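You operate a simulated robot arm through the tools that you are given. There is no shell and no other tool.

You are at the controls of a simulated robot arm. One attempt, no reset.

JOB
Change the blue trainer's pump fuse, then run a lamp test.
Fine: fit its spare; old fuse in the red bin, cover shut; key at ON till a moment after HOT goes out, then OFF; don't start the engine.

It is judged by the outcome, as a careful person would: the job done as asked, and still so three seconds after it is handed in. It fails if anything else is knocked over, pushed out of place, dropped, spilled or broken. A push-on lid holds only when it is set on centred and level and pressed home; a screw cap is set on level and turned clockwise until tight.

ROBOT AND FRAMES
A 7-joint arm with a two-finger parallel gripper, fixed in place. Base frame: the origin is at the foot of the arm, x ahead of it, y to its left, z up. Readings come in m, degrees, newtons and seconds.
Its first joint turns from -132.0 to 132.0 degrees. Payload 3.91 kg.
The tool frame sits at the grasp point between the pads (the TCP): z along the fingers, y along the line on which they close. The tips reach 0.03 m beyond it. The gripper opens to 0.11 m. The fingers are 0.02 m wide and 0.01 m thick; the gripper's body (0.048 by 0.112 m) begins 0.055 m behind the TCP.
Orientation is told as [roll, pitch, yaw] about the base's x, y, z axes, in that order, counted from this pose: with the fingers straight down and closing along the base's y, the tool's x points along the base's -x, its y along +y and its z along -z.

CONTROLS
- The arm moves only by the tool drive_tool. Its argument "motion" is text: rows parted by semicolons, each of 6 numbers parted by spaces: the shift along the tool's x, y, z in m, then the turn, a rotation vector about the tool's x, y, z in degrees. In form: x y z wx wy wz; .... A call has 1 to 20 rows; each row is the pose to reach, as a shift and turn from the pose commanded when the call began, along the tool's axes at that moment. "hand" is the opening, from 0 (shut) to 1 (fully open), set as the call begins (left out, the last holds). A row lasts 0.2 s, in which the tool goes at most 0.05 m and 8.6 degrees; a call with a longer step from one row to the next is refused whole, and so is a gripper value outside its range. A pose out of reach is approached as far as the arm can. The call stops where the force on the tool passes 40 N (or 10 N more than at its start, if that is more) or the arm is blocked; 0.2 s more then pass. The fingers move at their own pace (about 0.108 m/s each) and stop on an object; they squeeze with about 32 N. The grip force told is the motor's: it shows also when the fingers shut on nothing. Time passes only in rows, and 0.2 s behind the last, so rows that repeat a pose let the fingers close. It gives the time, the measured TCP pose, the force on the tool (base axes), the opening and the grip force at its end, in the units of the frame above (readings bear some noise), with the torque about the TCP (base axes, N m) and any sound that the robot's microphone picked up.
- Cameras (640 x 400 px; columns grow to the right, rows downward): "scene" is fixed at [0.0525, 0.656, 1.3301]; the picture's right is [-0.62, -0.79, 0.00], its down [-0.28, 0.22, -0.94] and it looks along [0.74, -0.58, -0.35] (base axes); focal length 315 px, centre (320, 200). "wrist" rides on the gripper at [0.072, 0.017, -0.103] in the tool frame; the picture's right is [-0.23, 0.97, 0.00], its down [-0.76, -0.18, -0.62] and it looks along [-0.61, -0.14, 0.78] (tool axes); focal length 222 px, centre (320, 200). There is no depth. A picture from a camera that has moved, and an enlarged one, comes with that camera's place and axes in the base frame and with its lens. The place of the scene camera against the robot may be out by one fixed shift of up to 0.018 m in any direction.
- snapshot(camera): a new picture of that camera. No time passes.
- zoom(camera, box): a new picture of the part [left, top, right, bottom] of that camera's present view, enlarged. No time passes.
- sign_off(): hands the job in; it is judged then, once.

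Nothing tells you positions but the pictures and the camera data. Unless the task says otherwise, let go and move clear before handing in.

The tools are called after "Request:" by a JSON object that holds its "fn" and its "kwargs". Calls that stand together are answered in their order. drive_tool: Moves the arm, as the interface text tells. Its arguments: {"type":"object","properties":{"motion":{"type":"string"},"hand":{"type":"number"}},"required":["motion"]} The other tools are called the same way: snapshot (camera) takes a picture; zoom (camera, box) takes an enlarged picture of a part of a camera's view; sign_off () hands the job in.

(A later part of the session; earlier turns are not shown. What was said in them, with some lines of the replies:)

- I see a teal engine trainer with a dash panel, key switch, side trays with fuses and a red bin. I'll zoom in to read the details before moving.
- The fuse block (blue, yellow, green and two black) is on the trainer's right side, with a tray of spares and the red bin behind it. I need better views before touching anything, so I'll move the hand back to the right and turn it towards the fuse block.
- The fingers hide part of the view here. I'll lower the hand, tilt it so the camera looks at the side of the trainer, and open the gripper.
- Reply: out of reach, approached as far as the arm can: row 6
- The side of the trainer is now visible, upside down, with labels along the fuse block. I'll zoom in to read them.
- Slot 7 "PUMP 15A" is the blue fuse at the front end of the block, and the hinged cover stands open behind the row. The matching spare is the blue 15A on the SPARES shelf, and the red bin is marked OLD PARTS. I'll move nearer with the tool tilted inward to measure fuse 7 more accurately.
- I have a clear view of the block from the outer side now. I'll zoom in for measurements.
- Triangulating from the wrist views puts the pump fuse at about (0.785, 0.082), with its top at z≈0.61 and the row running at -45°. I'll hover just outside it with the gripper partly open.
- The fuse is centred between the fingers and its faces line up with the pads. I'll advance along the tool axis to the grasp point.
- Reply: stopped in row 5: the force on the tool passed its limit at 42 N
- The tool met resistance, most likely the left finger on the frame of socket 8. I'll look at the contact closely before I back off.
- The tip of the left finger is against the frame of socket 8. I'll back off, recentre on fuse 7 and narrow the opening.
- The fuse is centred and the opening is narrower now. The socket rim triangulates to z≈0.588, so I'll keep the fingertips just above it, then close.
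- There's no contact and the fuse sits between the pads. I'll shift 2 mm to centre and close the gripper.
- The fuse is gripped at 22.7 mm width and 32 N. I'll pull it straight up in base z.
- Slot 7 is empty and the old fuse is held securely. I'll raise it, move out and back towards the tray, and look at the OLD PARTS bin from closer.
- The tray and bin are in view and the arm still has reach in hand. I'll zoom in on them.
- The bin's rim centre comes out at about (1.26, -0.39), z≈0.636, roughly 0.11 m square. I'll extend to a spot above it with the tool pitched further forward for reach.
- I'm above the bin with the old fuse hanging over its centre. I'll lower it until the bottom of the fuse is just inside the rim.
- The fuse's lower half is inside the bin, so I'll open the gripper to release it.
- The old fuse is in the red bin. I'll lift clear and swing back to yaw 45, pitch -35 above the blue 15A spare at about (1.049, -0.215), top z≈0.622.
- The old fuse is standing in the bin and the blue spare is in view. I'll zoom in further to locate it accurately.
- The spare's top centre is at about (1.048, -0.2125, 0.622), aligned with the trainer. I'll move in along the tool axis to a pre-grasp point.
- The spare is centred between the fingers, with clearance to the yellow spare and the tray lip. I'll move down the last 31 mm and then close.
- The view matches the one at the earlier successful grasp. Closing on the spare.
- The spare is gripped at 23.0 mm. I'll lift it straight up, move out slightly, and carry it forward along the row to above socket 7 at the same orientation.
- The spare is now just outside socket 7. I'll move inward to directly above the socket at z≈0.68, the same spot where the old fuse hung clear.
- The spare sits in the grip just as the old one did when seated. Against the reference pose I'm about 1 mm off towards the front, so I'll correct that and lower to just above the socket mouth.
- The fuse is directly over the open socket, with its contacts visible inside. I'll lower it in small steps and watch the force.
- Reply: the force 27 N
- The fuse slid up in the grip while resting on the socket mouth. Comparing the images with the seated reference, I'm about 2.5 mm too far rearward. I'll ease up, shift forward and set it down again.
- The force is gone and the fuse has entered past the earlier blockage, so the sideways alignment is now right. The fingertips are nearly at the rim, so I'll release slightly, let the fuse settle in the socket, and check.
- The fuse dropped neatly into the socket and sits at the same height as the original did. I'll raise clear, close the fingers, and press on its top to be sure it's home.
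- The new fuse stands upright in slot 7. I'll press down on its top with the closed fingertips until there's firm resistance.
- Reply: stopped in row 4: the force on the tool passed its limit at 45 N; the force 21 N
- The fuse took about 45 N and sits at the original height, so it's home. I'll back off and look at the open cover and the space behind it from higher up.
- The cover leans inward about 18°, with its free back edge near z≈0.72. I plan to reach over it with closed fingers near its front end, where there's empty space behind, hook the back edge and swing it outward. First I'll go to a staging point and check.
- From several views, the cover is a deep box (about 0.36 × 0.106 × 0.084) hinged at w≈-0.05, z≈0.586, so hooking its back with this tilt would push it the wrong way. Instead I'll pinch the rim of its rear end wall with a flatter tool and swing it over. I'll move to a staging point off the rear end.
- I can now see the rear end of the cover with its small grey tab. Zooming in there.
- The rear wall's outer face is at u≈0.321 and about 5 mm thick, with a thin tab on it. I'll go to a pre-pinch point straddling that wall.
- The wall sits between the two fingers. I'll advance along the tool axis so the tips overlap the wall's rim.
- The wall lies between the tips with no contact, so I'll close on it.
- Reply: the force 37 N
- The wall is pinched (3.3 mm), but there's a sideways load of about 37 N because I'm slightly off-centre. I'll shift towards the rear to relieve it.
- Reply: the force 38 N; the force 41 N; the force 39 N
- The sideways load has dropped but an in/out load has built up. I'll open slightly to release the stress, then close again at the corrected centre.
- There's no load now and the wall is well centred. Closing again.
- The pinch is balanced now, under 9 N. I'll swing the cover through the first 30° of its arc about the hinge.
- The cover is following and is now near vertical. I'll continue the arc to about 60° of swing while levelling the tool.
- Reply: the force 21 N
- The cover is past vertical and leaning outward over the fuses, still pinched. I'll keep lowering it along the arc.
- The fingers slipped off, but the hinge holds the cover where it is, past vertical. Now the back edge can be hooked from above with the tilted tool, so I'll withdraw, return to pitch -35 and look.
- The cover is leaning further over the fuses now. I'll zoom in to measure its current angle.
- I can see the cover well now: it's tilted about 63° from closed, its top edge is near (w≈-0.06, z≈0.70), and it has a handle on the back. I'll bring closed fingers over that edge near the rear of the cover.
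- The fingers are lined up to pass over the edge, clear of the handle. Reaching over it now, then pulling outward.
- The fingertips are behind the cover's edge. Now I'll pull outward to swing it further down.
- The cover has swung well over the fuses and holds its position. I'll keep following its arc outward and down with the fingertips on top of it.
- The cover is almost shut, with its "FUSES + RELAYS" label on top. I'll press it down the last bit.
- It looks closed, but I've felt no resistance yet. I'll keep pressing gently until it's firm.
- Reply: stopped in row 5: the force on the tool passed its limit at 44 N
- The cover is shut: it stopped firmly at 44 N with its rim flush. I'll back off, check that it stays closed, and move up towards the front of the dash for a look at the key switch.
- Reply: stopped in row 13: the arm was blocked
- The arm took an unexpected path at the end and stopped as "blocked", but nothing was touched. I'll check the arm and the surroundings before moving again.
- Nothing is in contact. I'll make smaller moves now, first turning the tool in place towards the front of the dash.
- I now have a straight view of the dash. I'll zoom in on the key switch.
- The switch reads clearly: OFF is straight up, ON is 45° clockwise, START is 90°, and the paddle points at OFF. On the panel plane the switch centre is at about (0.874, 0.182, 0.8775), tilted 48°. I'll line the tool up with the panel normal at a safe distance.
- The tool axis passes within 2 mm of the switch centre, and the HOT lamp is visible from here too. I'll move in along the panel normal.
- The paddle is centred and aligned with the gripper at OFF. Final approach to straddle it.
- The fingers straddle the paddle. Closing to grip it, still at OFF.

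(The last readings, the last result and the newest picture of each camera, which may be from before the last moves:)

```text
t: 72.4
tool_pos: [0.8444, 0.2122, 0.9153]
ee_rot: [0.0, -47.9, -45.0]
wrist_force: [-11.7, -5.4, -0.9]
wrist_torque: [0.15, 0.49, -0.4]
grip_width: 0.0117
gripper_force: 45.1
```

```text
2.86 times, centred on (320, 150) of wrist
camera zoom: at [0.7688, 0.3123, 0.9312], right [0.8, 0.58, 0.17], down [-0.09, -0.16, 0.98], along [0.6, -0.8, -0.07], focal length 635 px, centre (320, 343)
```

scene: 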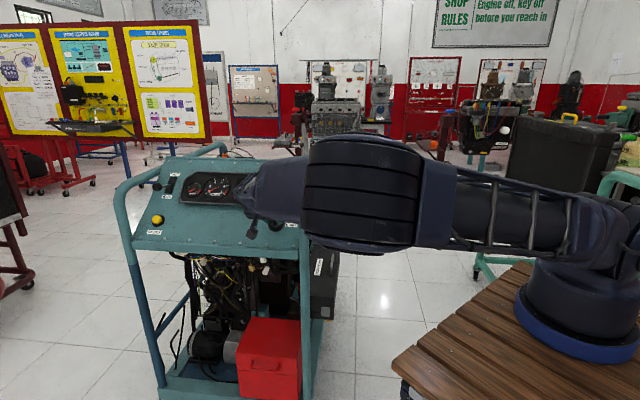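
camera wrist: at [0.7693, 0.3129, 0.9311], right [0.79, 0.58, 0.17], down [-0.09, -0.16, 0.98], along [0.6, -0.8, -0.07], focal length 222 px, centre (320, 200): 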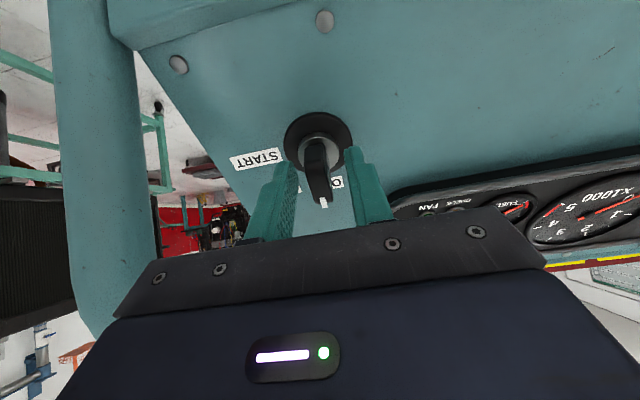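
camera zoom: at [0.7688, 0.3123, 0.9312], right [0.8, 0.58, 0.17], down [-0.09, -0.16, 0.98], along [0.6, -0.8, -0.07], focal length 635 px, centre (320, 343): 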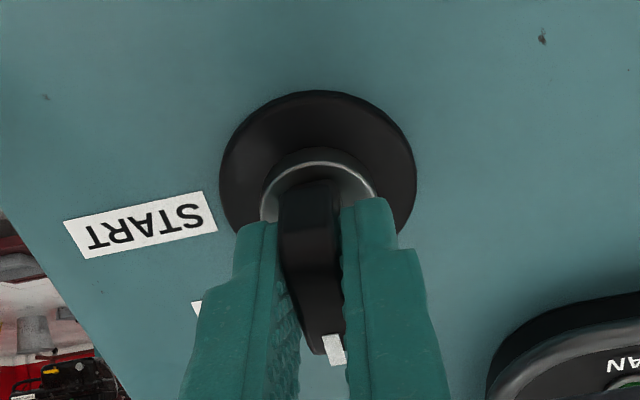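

The paddle is gripped (11.7 mm). I'll turn it 45° clockwise from OFF to ON, staying well short of START.

Request:
{"fn": "drive_tool", "kwargs": {"motion": "0 -0.0008 0 0 0 7.5; 0 -0.0008 0 0 0 15; 0 -0.0008 0 0 0 22.5; 0 -0.0008 0 0 0 30; 0 -0.0008 0 0 0 37.5; 0 -0.0008 0 0 0 45", "hand": 0}}

Request:
{"fn": "snapshot", "kwargs": {"camera": "wrist"}}

Request:
{"fn": "zoom", "kwargs": {"camera": "wrist", "box": [240, 80, 480, 220]}}

Request:
{"fn": "zoom", "kwargs": {"camera": "scene", "box": [150, 150, 320, 260]}}

```text
t: 73.9
tool_pos: [0.8449, 0.2125, 0.9159]
ee_rot: [38.1, -31.9, -100.6]
wrist_force: [9.4, 2.9, -5.5]
wrist_torque: [-0.46, 0.82, -0.82]
grip_width: 0.014
gripper_force: 44.5
stopped in row 6: the force on the tool passed its limit at 41 N (the readings are from after the stop); the commanded pose is now the measured one
```

```text
taken
camera wrist: at [0.8174, 0.33, 0.9557], right [0.78, -0.02, 0.63], down [-0.6, -0.34, 0.73], along [0.2, -0.94, -0.28], focal length 222 px, centre (320, 200)
```

wrist: 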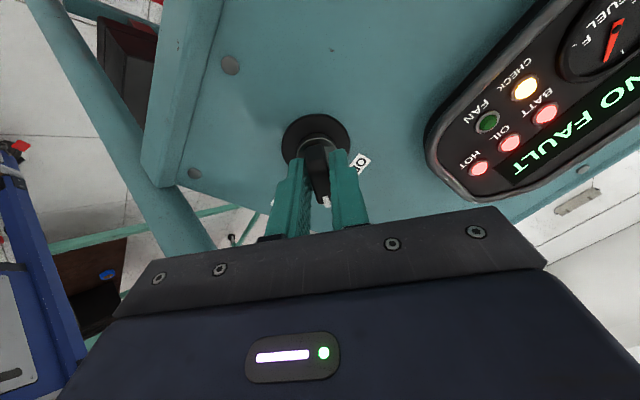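

```text
2.67 times, centred on (360, 150) of wrist
camera zoom: at [0.8174, 0.33, 0.9557], right [0.78, -0.02, 0.63], down [-0.6, -0.34, 0.73], along [0.2, -0.94, -0.28], focal length 592 px, centre (213, 333)
```

zoom: 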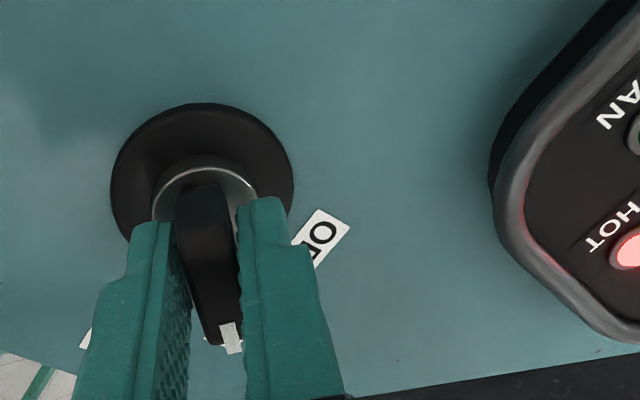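

```text
3.64 times, centred on (235, 205) of scene
camera zoom: at [0.0525, 0.656, 1.3301], right [-0.62, -0.79, 0.0], down [-0.28, 0.22, -0.94], along [0.74, -0.58, -0.35], focal length 1145 px, centre (629, 182)
```

zoom: 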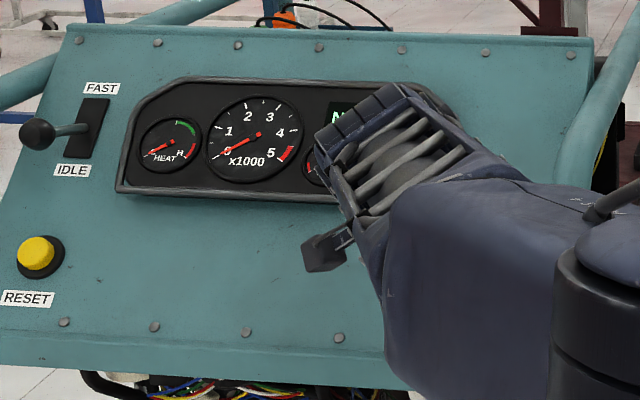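

The ignition is on: CHECK, BATT, OIL and HOT are lit and the display shows "NO FAULT". From this angle the wrist camera can see HOT, so I'll hold the key at ON and watch it.

Request:
{"fn": "drive_tool", "kwargs": {"motion": "0 0 0 0 0 0; 0 0 0 0 0 0", "hand": 0}}

Request:
{"fn": "zoom", "kwargs": {"camera": "wrist", "box": [420, 40, 640, 200]}}

```text
t: 74.5
tool_pos: [0.8462, 0.2131, 0.9161]
ee_rot: [38.1, -31.9, -100.6]
wrist_force: [12.9, 3.1, -7.0]
wrist_torque: [-0.47, 0.89, -0.84]
grip_width: 0.014
gripper_force: 45.4
```

```text
2.50 times, centred on (530, 120) of wrist
camera zoom: at [0.8174, 0.33, 0.9558], right [0.78, -0.02, 0.63], down [-0.6, -0.34, 0.73], along [0.2, -0.94, -0.28], focal length 555 px, centre (-205, 400)
```

zoom: 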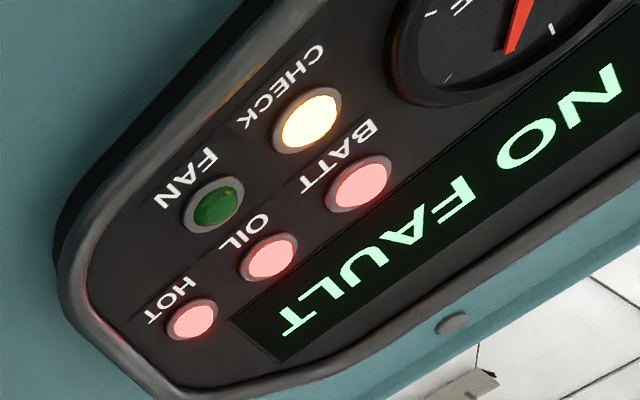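

HOT, OIL, BATT and CHECK are all lit. I'll keep holding at ON and keep checking.

Request:
{"fn": "drive_tool", "kwargs": {"motion": "0 0 0 0 0 0; 0 0 0 0 0 0; 0 0 0 0 0 0; 0 0 0 0 0 0", "hand": 0}}

Request:
{"fn": "zoom", "kwargs": {"camera": "wrist", "box": [420, 40, 640, 200]}}

```text
t: 75.5
tool_pos: [0.8459, 0.2128, 0.9171]
ee_rot: [38.0, -31.8, -100.6]
wrist_force: [15.3, 4.3, -8.1]
wrist_torque: [0.31, 0.99, -0.39]
grip_width: 0.0139
gripper_force: 44.9
```

```text
2.50 times, centred on (530, 120) of wrist
camera zoom: at [0.8175, 0.33, 0.9558], right [0.78, -0.02, 0.63], down [-0.6, -0.34, 0.73], along [0.2, -0.94, -0.28], focal length 555 px, centre (-205, 400)
```

zoom: 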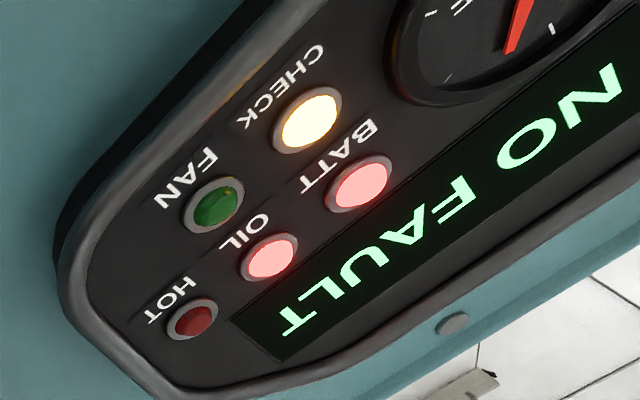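

HOT has just gone out. I'll wait a moment longer at ON, then turn the key back to OFF.

Request:
{"fn": "drive_tool", "kwargs": {"motion": "0 0 0 0 0 0; 0 0 0 0 0 0", "hand": 0}}

Request:
{"fn": "zoom", "kwargs": {"camera": "wrist", "box": [420, 40, 640, 200]}}

Request:
{"fn": "drive_tool", "kwargs": {"motion": "0 0 0 0 0 -7.5; 0 0 0 0 0 -15; 0 0 0 0 0 -22.5; 0 0 0 0 0 -30; 0 0 0 0 0 -37.5; 0 0 0 0 0 -44.5", "hand": 0}}

Request:
{"fn": "snapshot", "kwargs": {"camera": "wrist"}}

Request:
{"fn": "zoom", "kwargs": {"camera": "wrist", "box": [240, 80, 400, 220]}}

Request:
{"fn": "zoom", "kwargs": {"camera": "scene", "box": [150, 150, 320, 260]}}

```text
t: 76.1
tool_pos: [0.8453, 0.2138, 0.9168]
ee_rot: [38.1, -31.8, -100.6]
wrist_force: [15.6, 4.6, -7.7]
wrist_torque: [0.61, 1.04, -0.22]
grip_width: 0.0141
gripper_force: 45.1
```

```text
2.50 times, centred on (530, 120) of wrist
camera zoom: at [0.8174, 0.33, 0.9558], right [0.78, -0.02, 0.63], down [-0.6, -0.34, 0.73], along [0.2, -0.94, -0.28], focal length 555 px, centre (-205, 400)
```

zoom: 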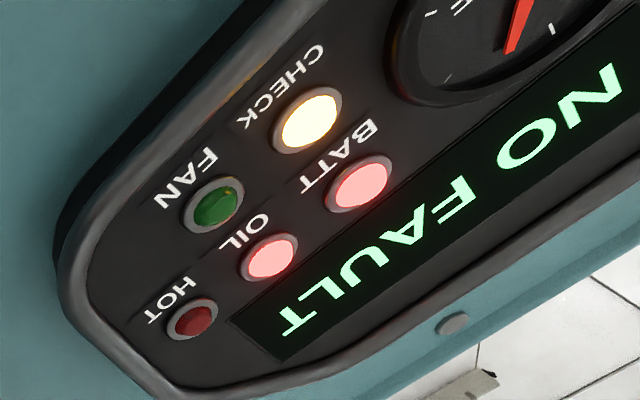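

```text
t: 77.5
tool_pos: [0.8449, 0.2115, 0.9153]
ee_rot: [0.1, -47.9, -44.9]
wrist_force: [-28.7, -3.1, -9.0]
wrist_torque: [0.3, 1.13, -0.71]
grip_width: 0.0121
gripper_force: 45.4
```

```text
taken
camera wrist: at [0.7687, 0.3122, 0.9315], right [0.79, 0.58, 0.17], down [-0.09, -0.16, 0.98], along [0.6, -0.8, -0.07], focal length 222 px, centre (320, 200)
```

wrist: 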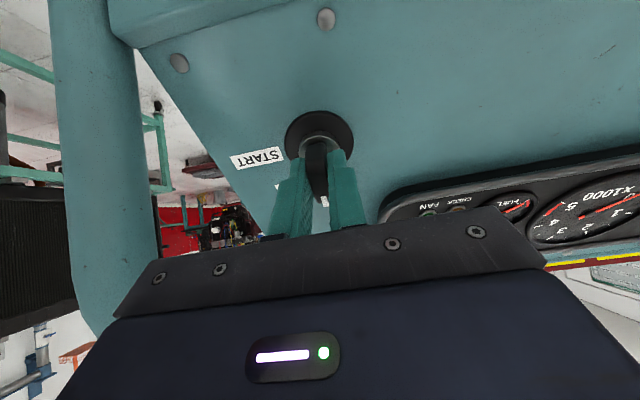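

```text
2.86 times, centred on (320, 150) of wrist
camera zoom: at [0.7687, 0.3122, 0.9315], right [0.79, 0.58, 0.17], down [-0.09, -0.16, 0.98], along [0.6, -0.8, -0.07], focal length 635 px, centre (320, 343)
```

zoom: 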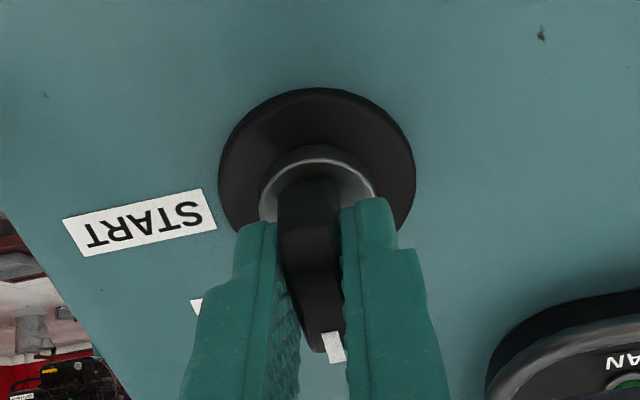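

```text
3.64 times, centred on (235, 205) of scene
camera zoom: at [0.0525, 0.656, 1.3301], right [-0.62, -0.79, 0.0], down [-0.28, 0.22, -0.94], along [0.74, -0.58, -0.35], focal length 1145 px, centre (629, 182)
```

zoom: 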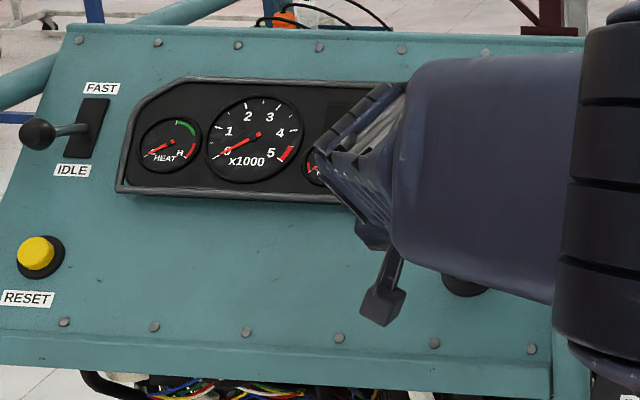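

The dash has gone dark and the paddle is back at OFF. I'll relieve the side load, open the fingers and back straight off.

Request:
{"fn": "drive_tool", "kwargs": {"motion": "0.0006 -0.0008 0 0 0 0; 0.001 -0.0014 0 0 0 0", "hand": 0}}

Request:
{"fn": "drive_tool", "kwargs": {"motion": "0 0 0 0 0 0; 0 0 0 0 0 0", "hand": 0.3}}

Request:
{"fn": "zoom", "kwargs": {"camera": "wrist", "box": [240, 80, 400, 220]}}

```text
t: 78.1
tool_pos: [0.8442, 0.2121, 0.9171]
ee_rot: [0.4, -48.2, -45.1]
wrist_force: [-5.7, -3.9, -9.4]
wrist_torque: [0.25, 1.52, -0.86]
grip_width: 0.0118
gripper_force: 44.4
```

```text
t: 78.7
tool_pos: [0.8438, 0.2124, 0.9163]
ee_rot: [0.4, -48.0, -45.1]
wrist_force: [0.1, 0.4, 0.5]
wrist_torque: [0.05, 0.04, -0.03]
grip_width: 0.0331
gripper_force: 0.1
```

```text
2.86 times, centred on (320, 150) of wrist
camera zoom: at [0.7683, 0.3123, 0.9316], right [0.79, 0.58, 0.17], down [-0.1, -0.16, 0.98], along [0.6, -0.8, -0.07], focal length 635 px, centre (320, 343)
```

zoom: 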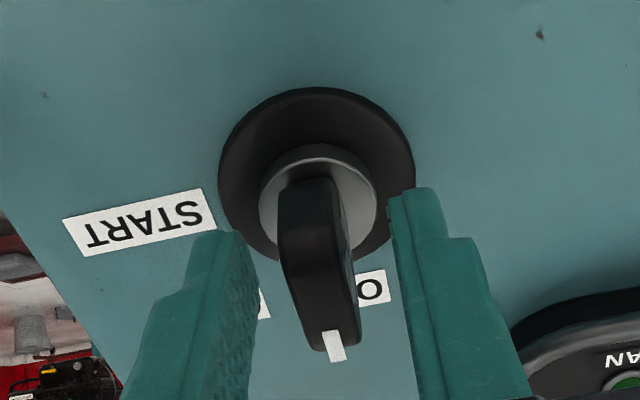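

The key points at OFF exactly as at the start. I'll retreat along the panel normal and check everything.

Request:
{"fn": "drive_tool", "kwargs": {"motion": "0 0 -0.03 0 0 0; 0 0 -0.07 0 0 0; 0 0 -0.11 0 0 0; 0 0 -0.15 0 0 0; 0 0 -0.2 0 0 0; 0 0 -0.2 0 0 0", "hand": 0.3}}

Request:
{"fn": "snapshot", "kwargs": {"camera": "wrist"}}

Request:
{"fn": "zoom", "kwargs": {"camera": "wrist", "box": [240, 40, 480, 200]}}

Request:
{"fn": "snapshot", "kwargs": {"camera": "scene"}}

```text
t: 80.1
tool_pos: [0.7398, 0.3142, 1.0481]
ee_rot: [0.4, -48.1, -45.1]
wrist_force: [0.2, -0.7, -0.6]
wrist_torque: [0.01, 0.01, 0.0]
grip_width: 0.0331
gripper_force: 0.1
```

```text
taken
camera wrist: at [0.6631, 0.4137, 1.063], right [0.79, 0.58, 0.17], down [-0.1, -0.16, 0.98], along [0.6, -0.8, -0.07], focal length 222 px, centre (320, 200)
```

wrist: 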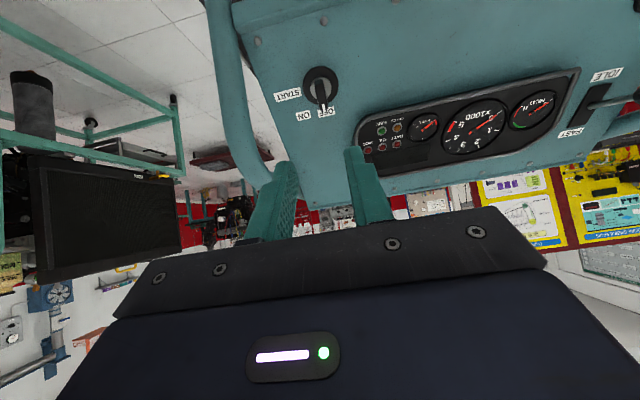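

```text
2.50 times, centred on (360, 120) of wrist
camera zoom: at [0.6631, 0.4137, 1.063], right [0.79, 0.58, 0.17], down [-0.1, -0.16, 0.98], along [0.6, -0.8, -0.07], focal length 555 px, centre (220, 400)
```

zoom: 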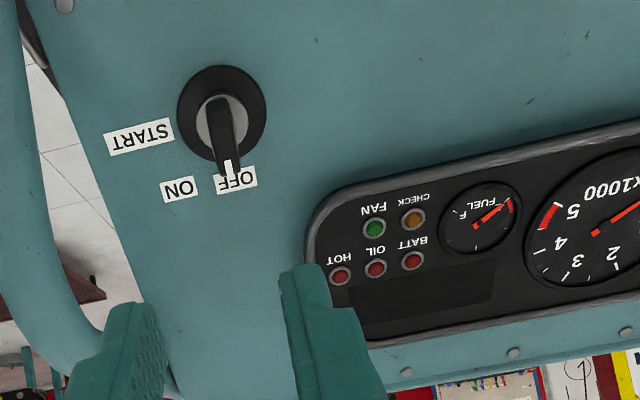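

```text
taken
```

scene: 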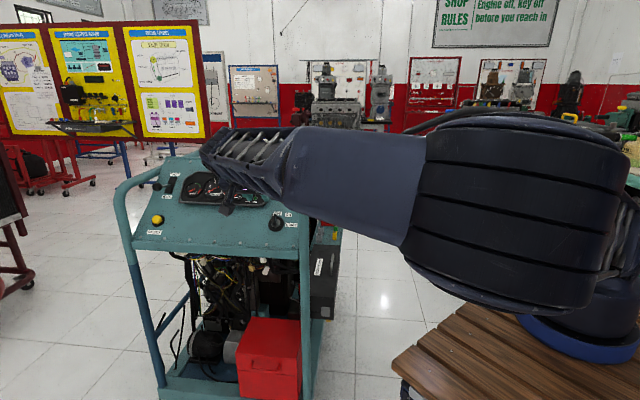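

All lamps are dark and the key is at OFF. I'll move the arm away from the dash to confirm the cover, bin and tray in the final state.

Request:
{"fn": "drive_tool", "kwargs": {"motion": "-0.0022 -0.0188 -0.0274 -2.25 2.4 -2.44; -0.0045 -0.0377 -0.0548 -4.5 4.79 -4.87; -0.0067 -0.0565 -0.0822 -6.75 7.19 -7.31; -0.0089 -0.0753 -0.1095 -9 9.58 -9.75; -0.0112 -0.0942 -0.1369 -11.25 11.98 -12.18; -0.0134 -0.113 -0.1643 -13.5 14.37 -14.62; -0.0134 -0.113 -0.1643 -13.5 14.37 -14.62", "hand": 0.3}}

Request:
{"fn": "snapshot", "kwargs": {"camera": "scene"}}

Request:
{"fn": "zoom", "kwargs": {"camera": "scene", "box": [240, 170, 370, 330]}}

Request:
{"fn": "zoom", "kwargs": {"camera": "wrist", "box": [200, 0, 440, 200]}}

```text
t: 81.7
tool_pos: [0.5756, 0.3179, 1.1697]
ee_rot: [1.1, -33.7, -25.5]
wrist_force: [-0.2, -0.4, -0.6]
wrist_torque: [0.0, 0.0, -0.01]
grip_width: 0.0329
gripper_force: 0.0
```

```text
taken
```

scene: 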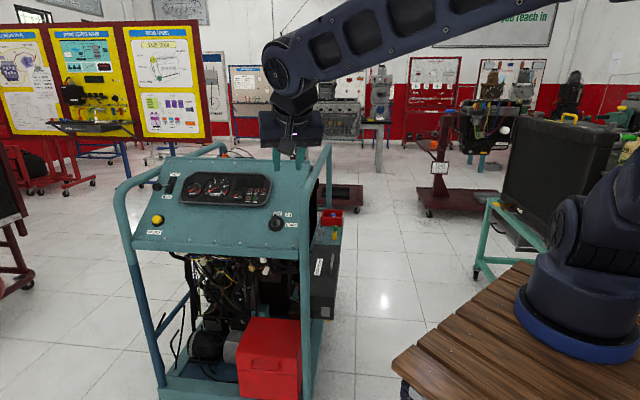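

```text
2.50 times, centred on (305, 250) of scene
camera zoom: at [0.0525, 0.656, 1.3301], right [-0.62, -0.79, 0.0], down [-0.28, 0.22, -0.94], along [0.74, -0.58, -0.35], focal length 787 px, centre (358, 75)
```

zoom: 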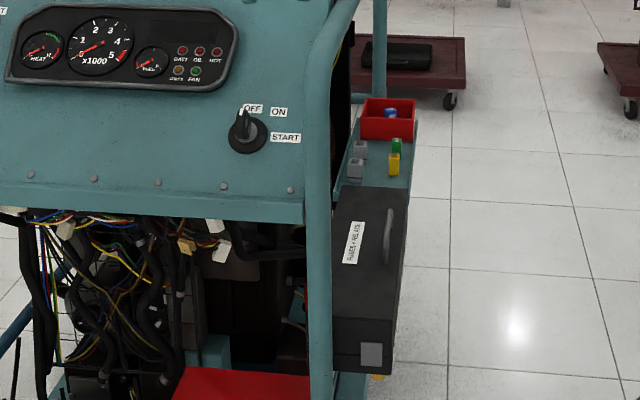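

```text
2.00 times, centred on (320, 100) of wrist
camera zoom: at [0.4775, 0.3812, 1.2148], right [0.58, 0.8, 0.14], down [0.18, -0.3, 0.94], along [0.79, -0.52, -0.32], focal length 444 px, centre (320, 400)
```

zoom: 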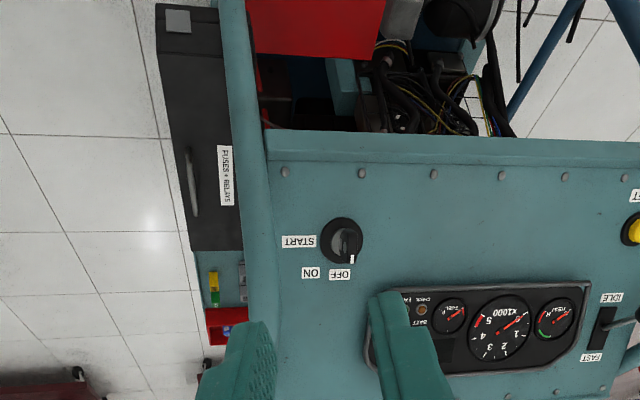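

The cover is shut with its label up, the old fuse is in the red bin, the key is at OFF and the lamps are dark. One last close look at the cover's seam before handing in.

Request:
{"fn": "zoom", "kwargs": {"camera": "scene", "box": [300, 240, 350, 330]}}

Request:
{"fn": "zoom", "kwargs": {"camera": "scene", "box": [310, 200, 350, 250]}}

Request:
{"fn": "zoom", "kwargs": {"camera": "scene", "box": [160, 160, 310, 250]}}

```text
4.44 times, centred on (325, 285) of scene
camera zoom: at [0.0525, 0.656, 1.3301], right [-0.62, -0.79, 0.0], down [-0.28, 0.22, -0.94], along [0.74, -0.58, -0.35], focal length 1399 px, centre (298, -178)
```

zoom: 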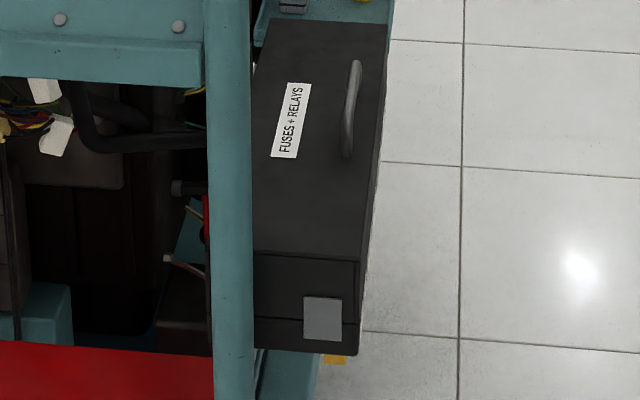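

```text
8.00 times, centred on (330, 225) of scene
camera zoom: at [0.0525, 0.656, 1.3301], right [-0.62, -0.79, 0.0], down [-0.28, 0.22, -0.94], along [0.74, -0.58, -0.35], focal length 2519 px, centre (240, 0)
```

zoom: 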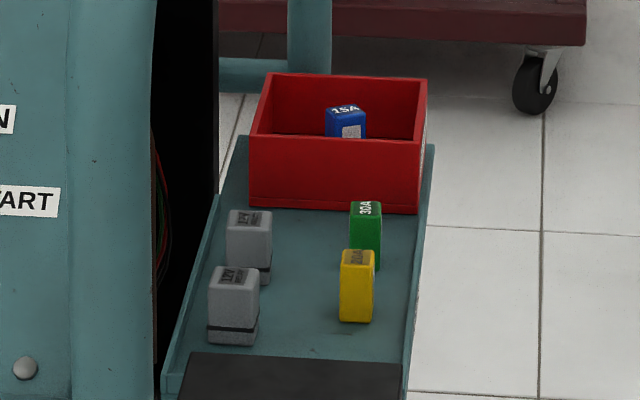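

```text
4.27 times, centred on (235, 205) of scene
camera zoom: at [0.0525, 0.656, 1.3301], right [-0.62, -0.79, 0.0], down [-0.28, 0.22, -0.94], along [0.74, -0.58, -0.35], focal length 1344 px, centre (683, 179)
```

zoom: 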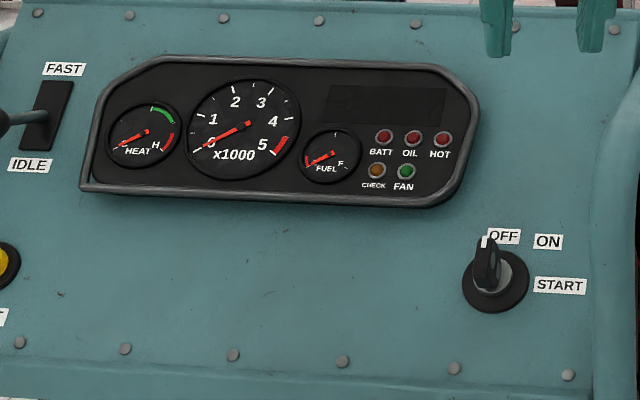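

The cover's seam is flush and closed, with the new 15A fuse in slot 7 under it. The old fuse stands in the OLD PARTS bin, the other spares haven't moved, the key is at OFF, all lamps are dark and the arm is clear. Handing in.

Request:
{"fn": "sign_off", "kwargs": {}}

```text
The job is handed in.
```

The pump fuse is changed, the lamp test is done and the job is handed in.

- **Fuse:** the blue 15A spare from the tray is in slot 7 (PUMP). I pressed it down firmly, and it sits at the same height as the original.
- **Old fuse:** it is in the red OLD PARTS bin.
- **Cover:** it is shut and pressed down, with the seam flush.
- **Lamp test:** with the key at ON, HOT, OIL, BATT and CHECK lit and the display read "NO FAULT". I held ON for about half a second to a second and a half after HOT went out, then turned the key back to OFF. It never went near START, so the engine was not started.

**Contacts while working:** early on, one finger bumped the frame of socket 8 at about 42 N. The arm later stopped once as "blocked" while moving over to the dash. I saw no damage from either, and nothing was knocked over or shifted in the final pictures.
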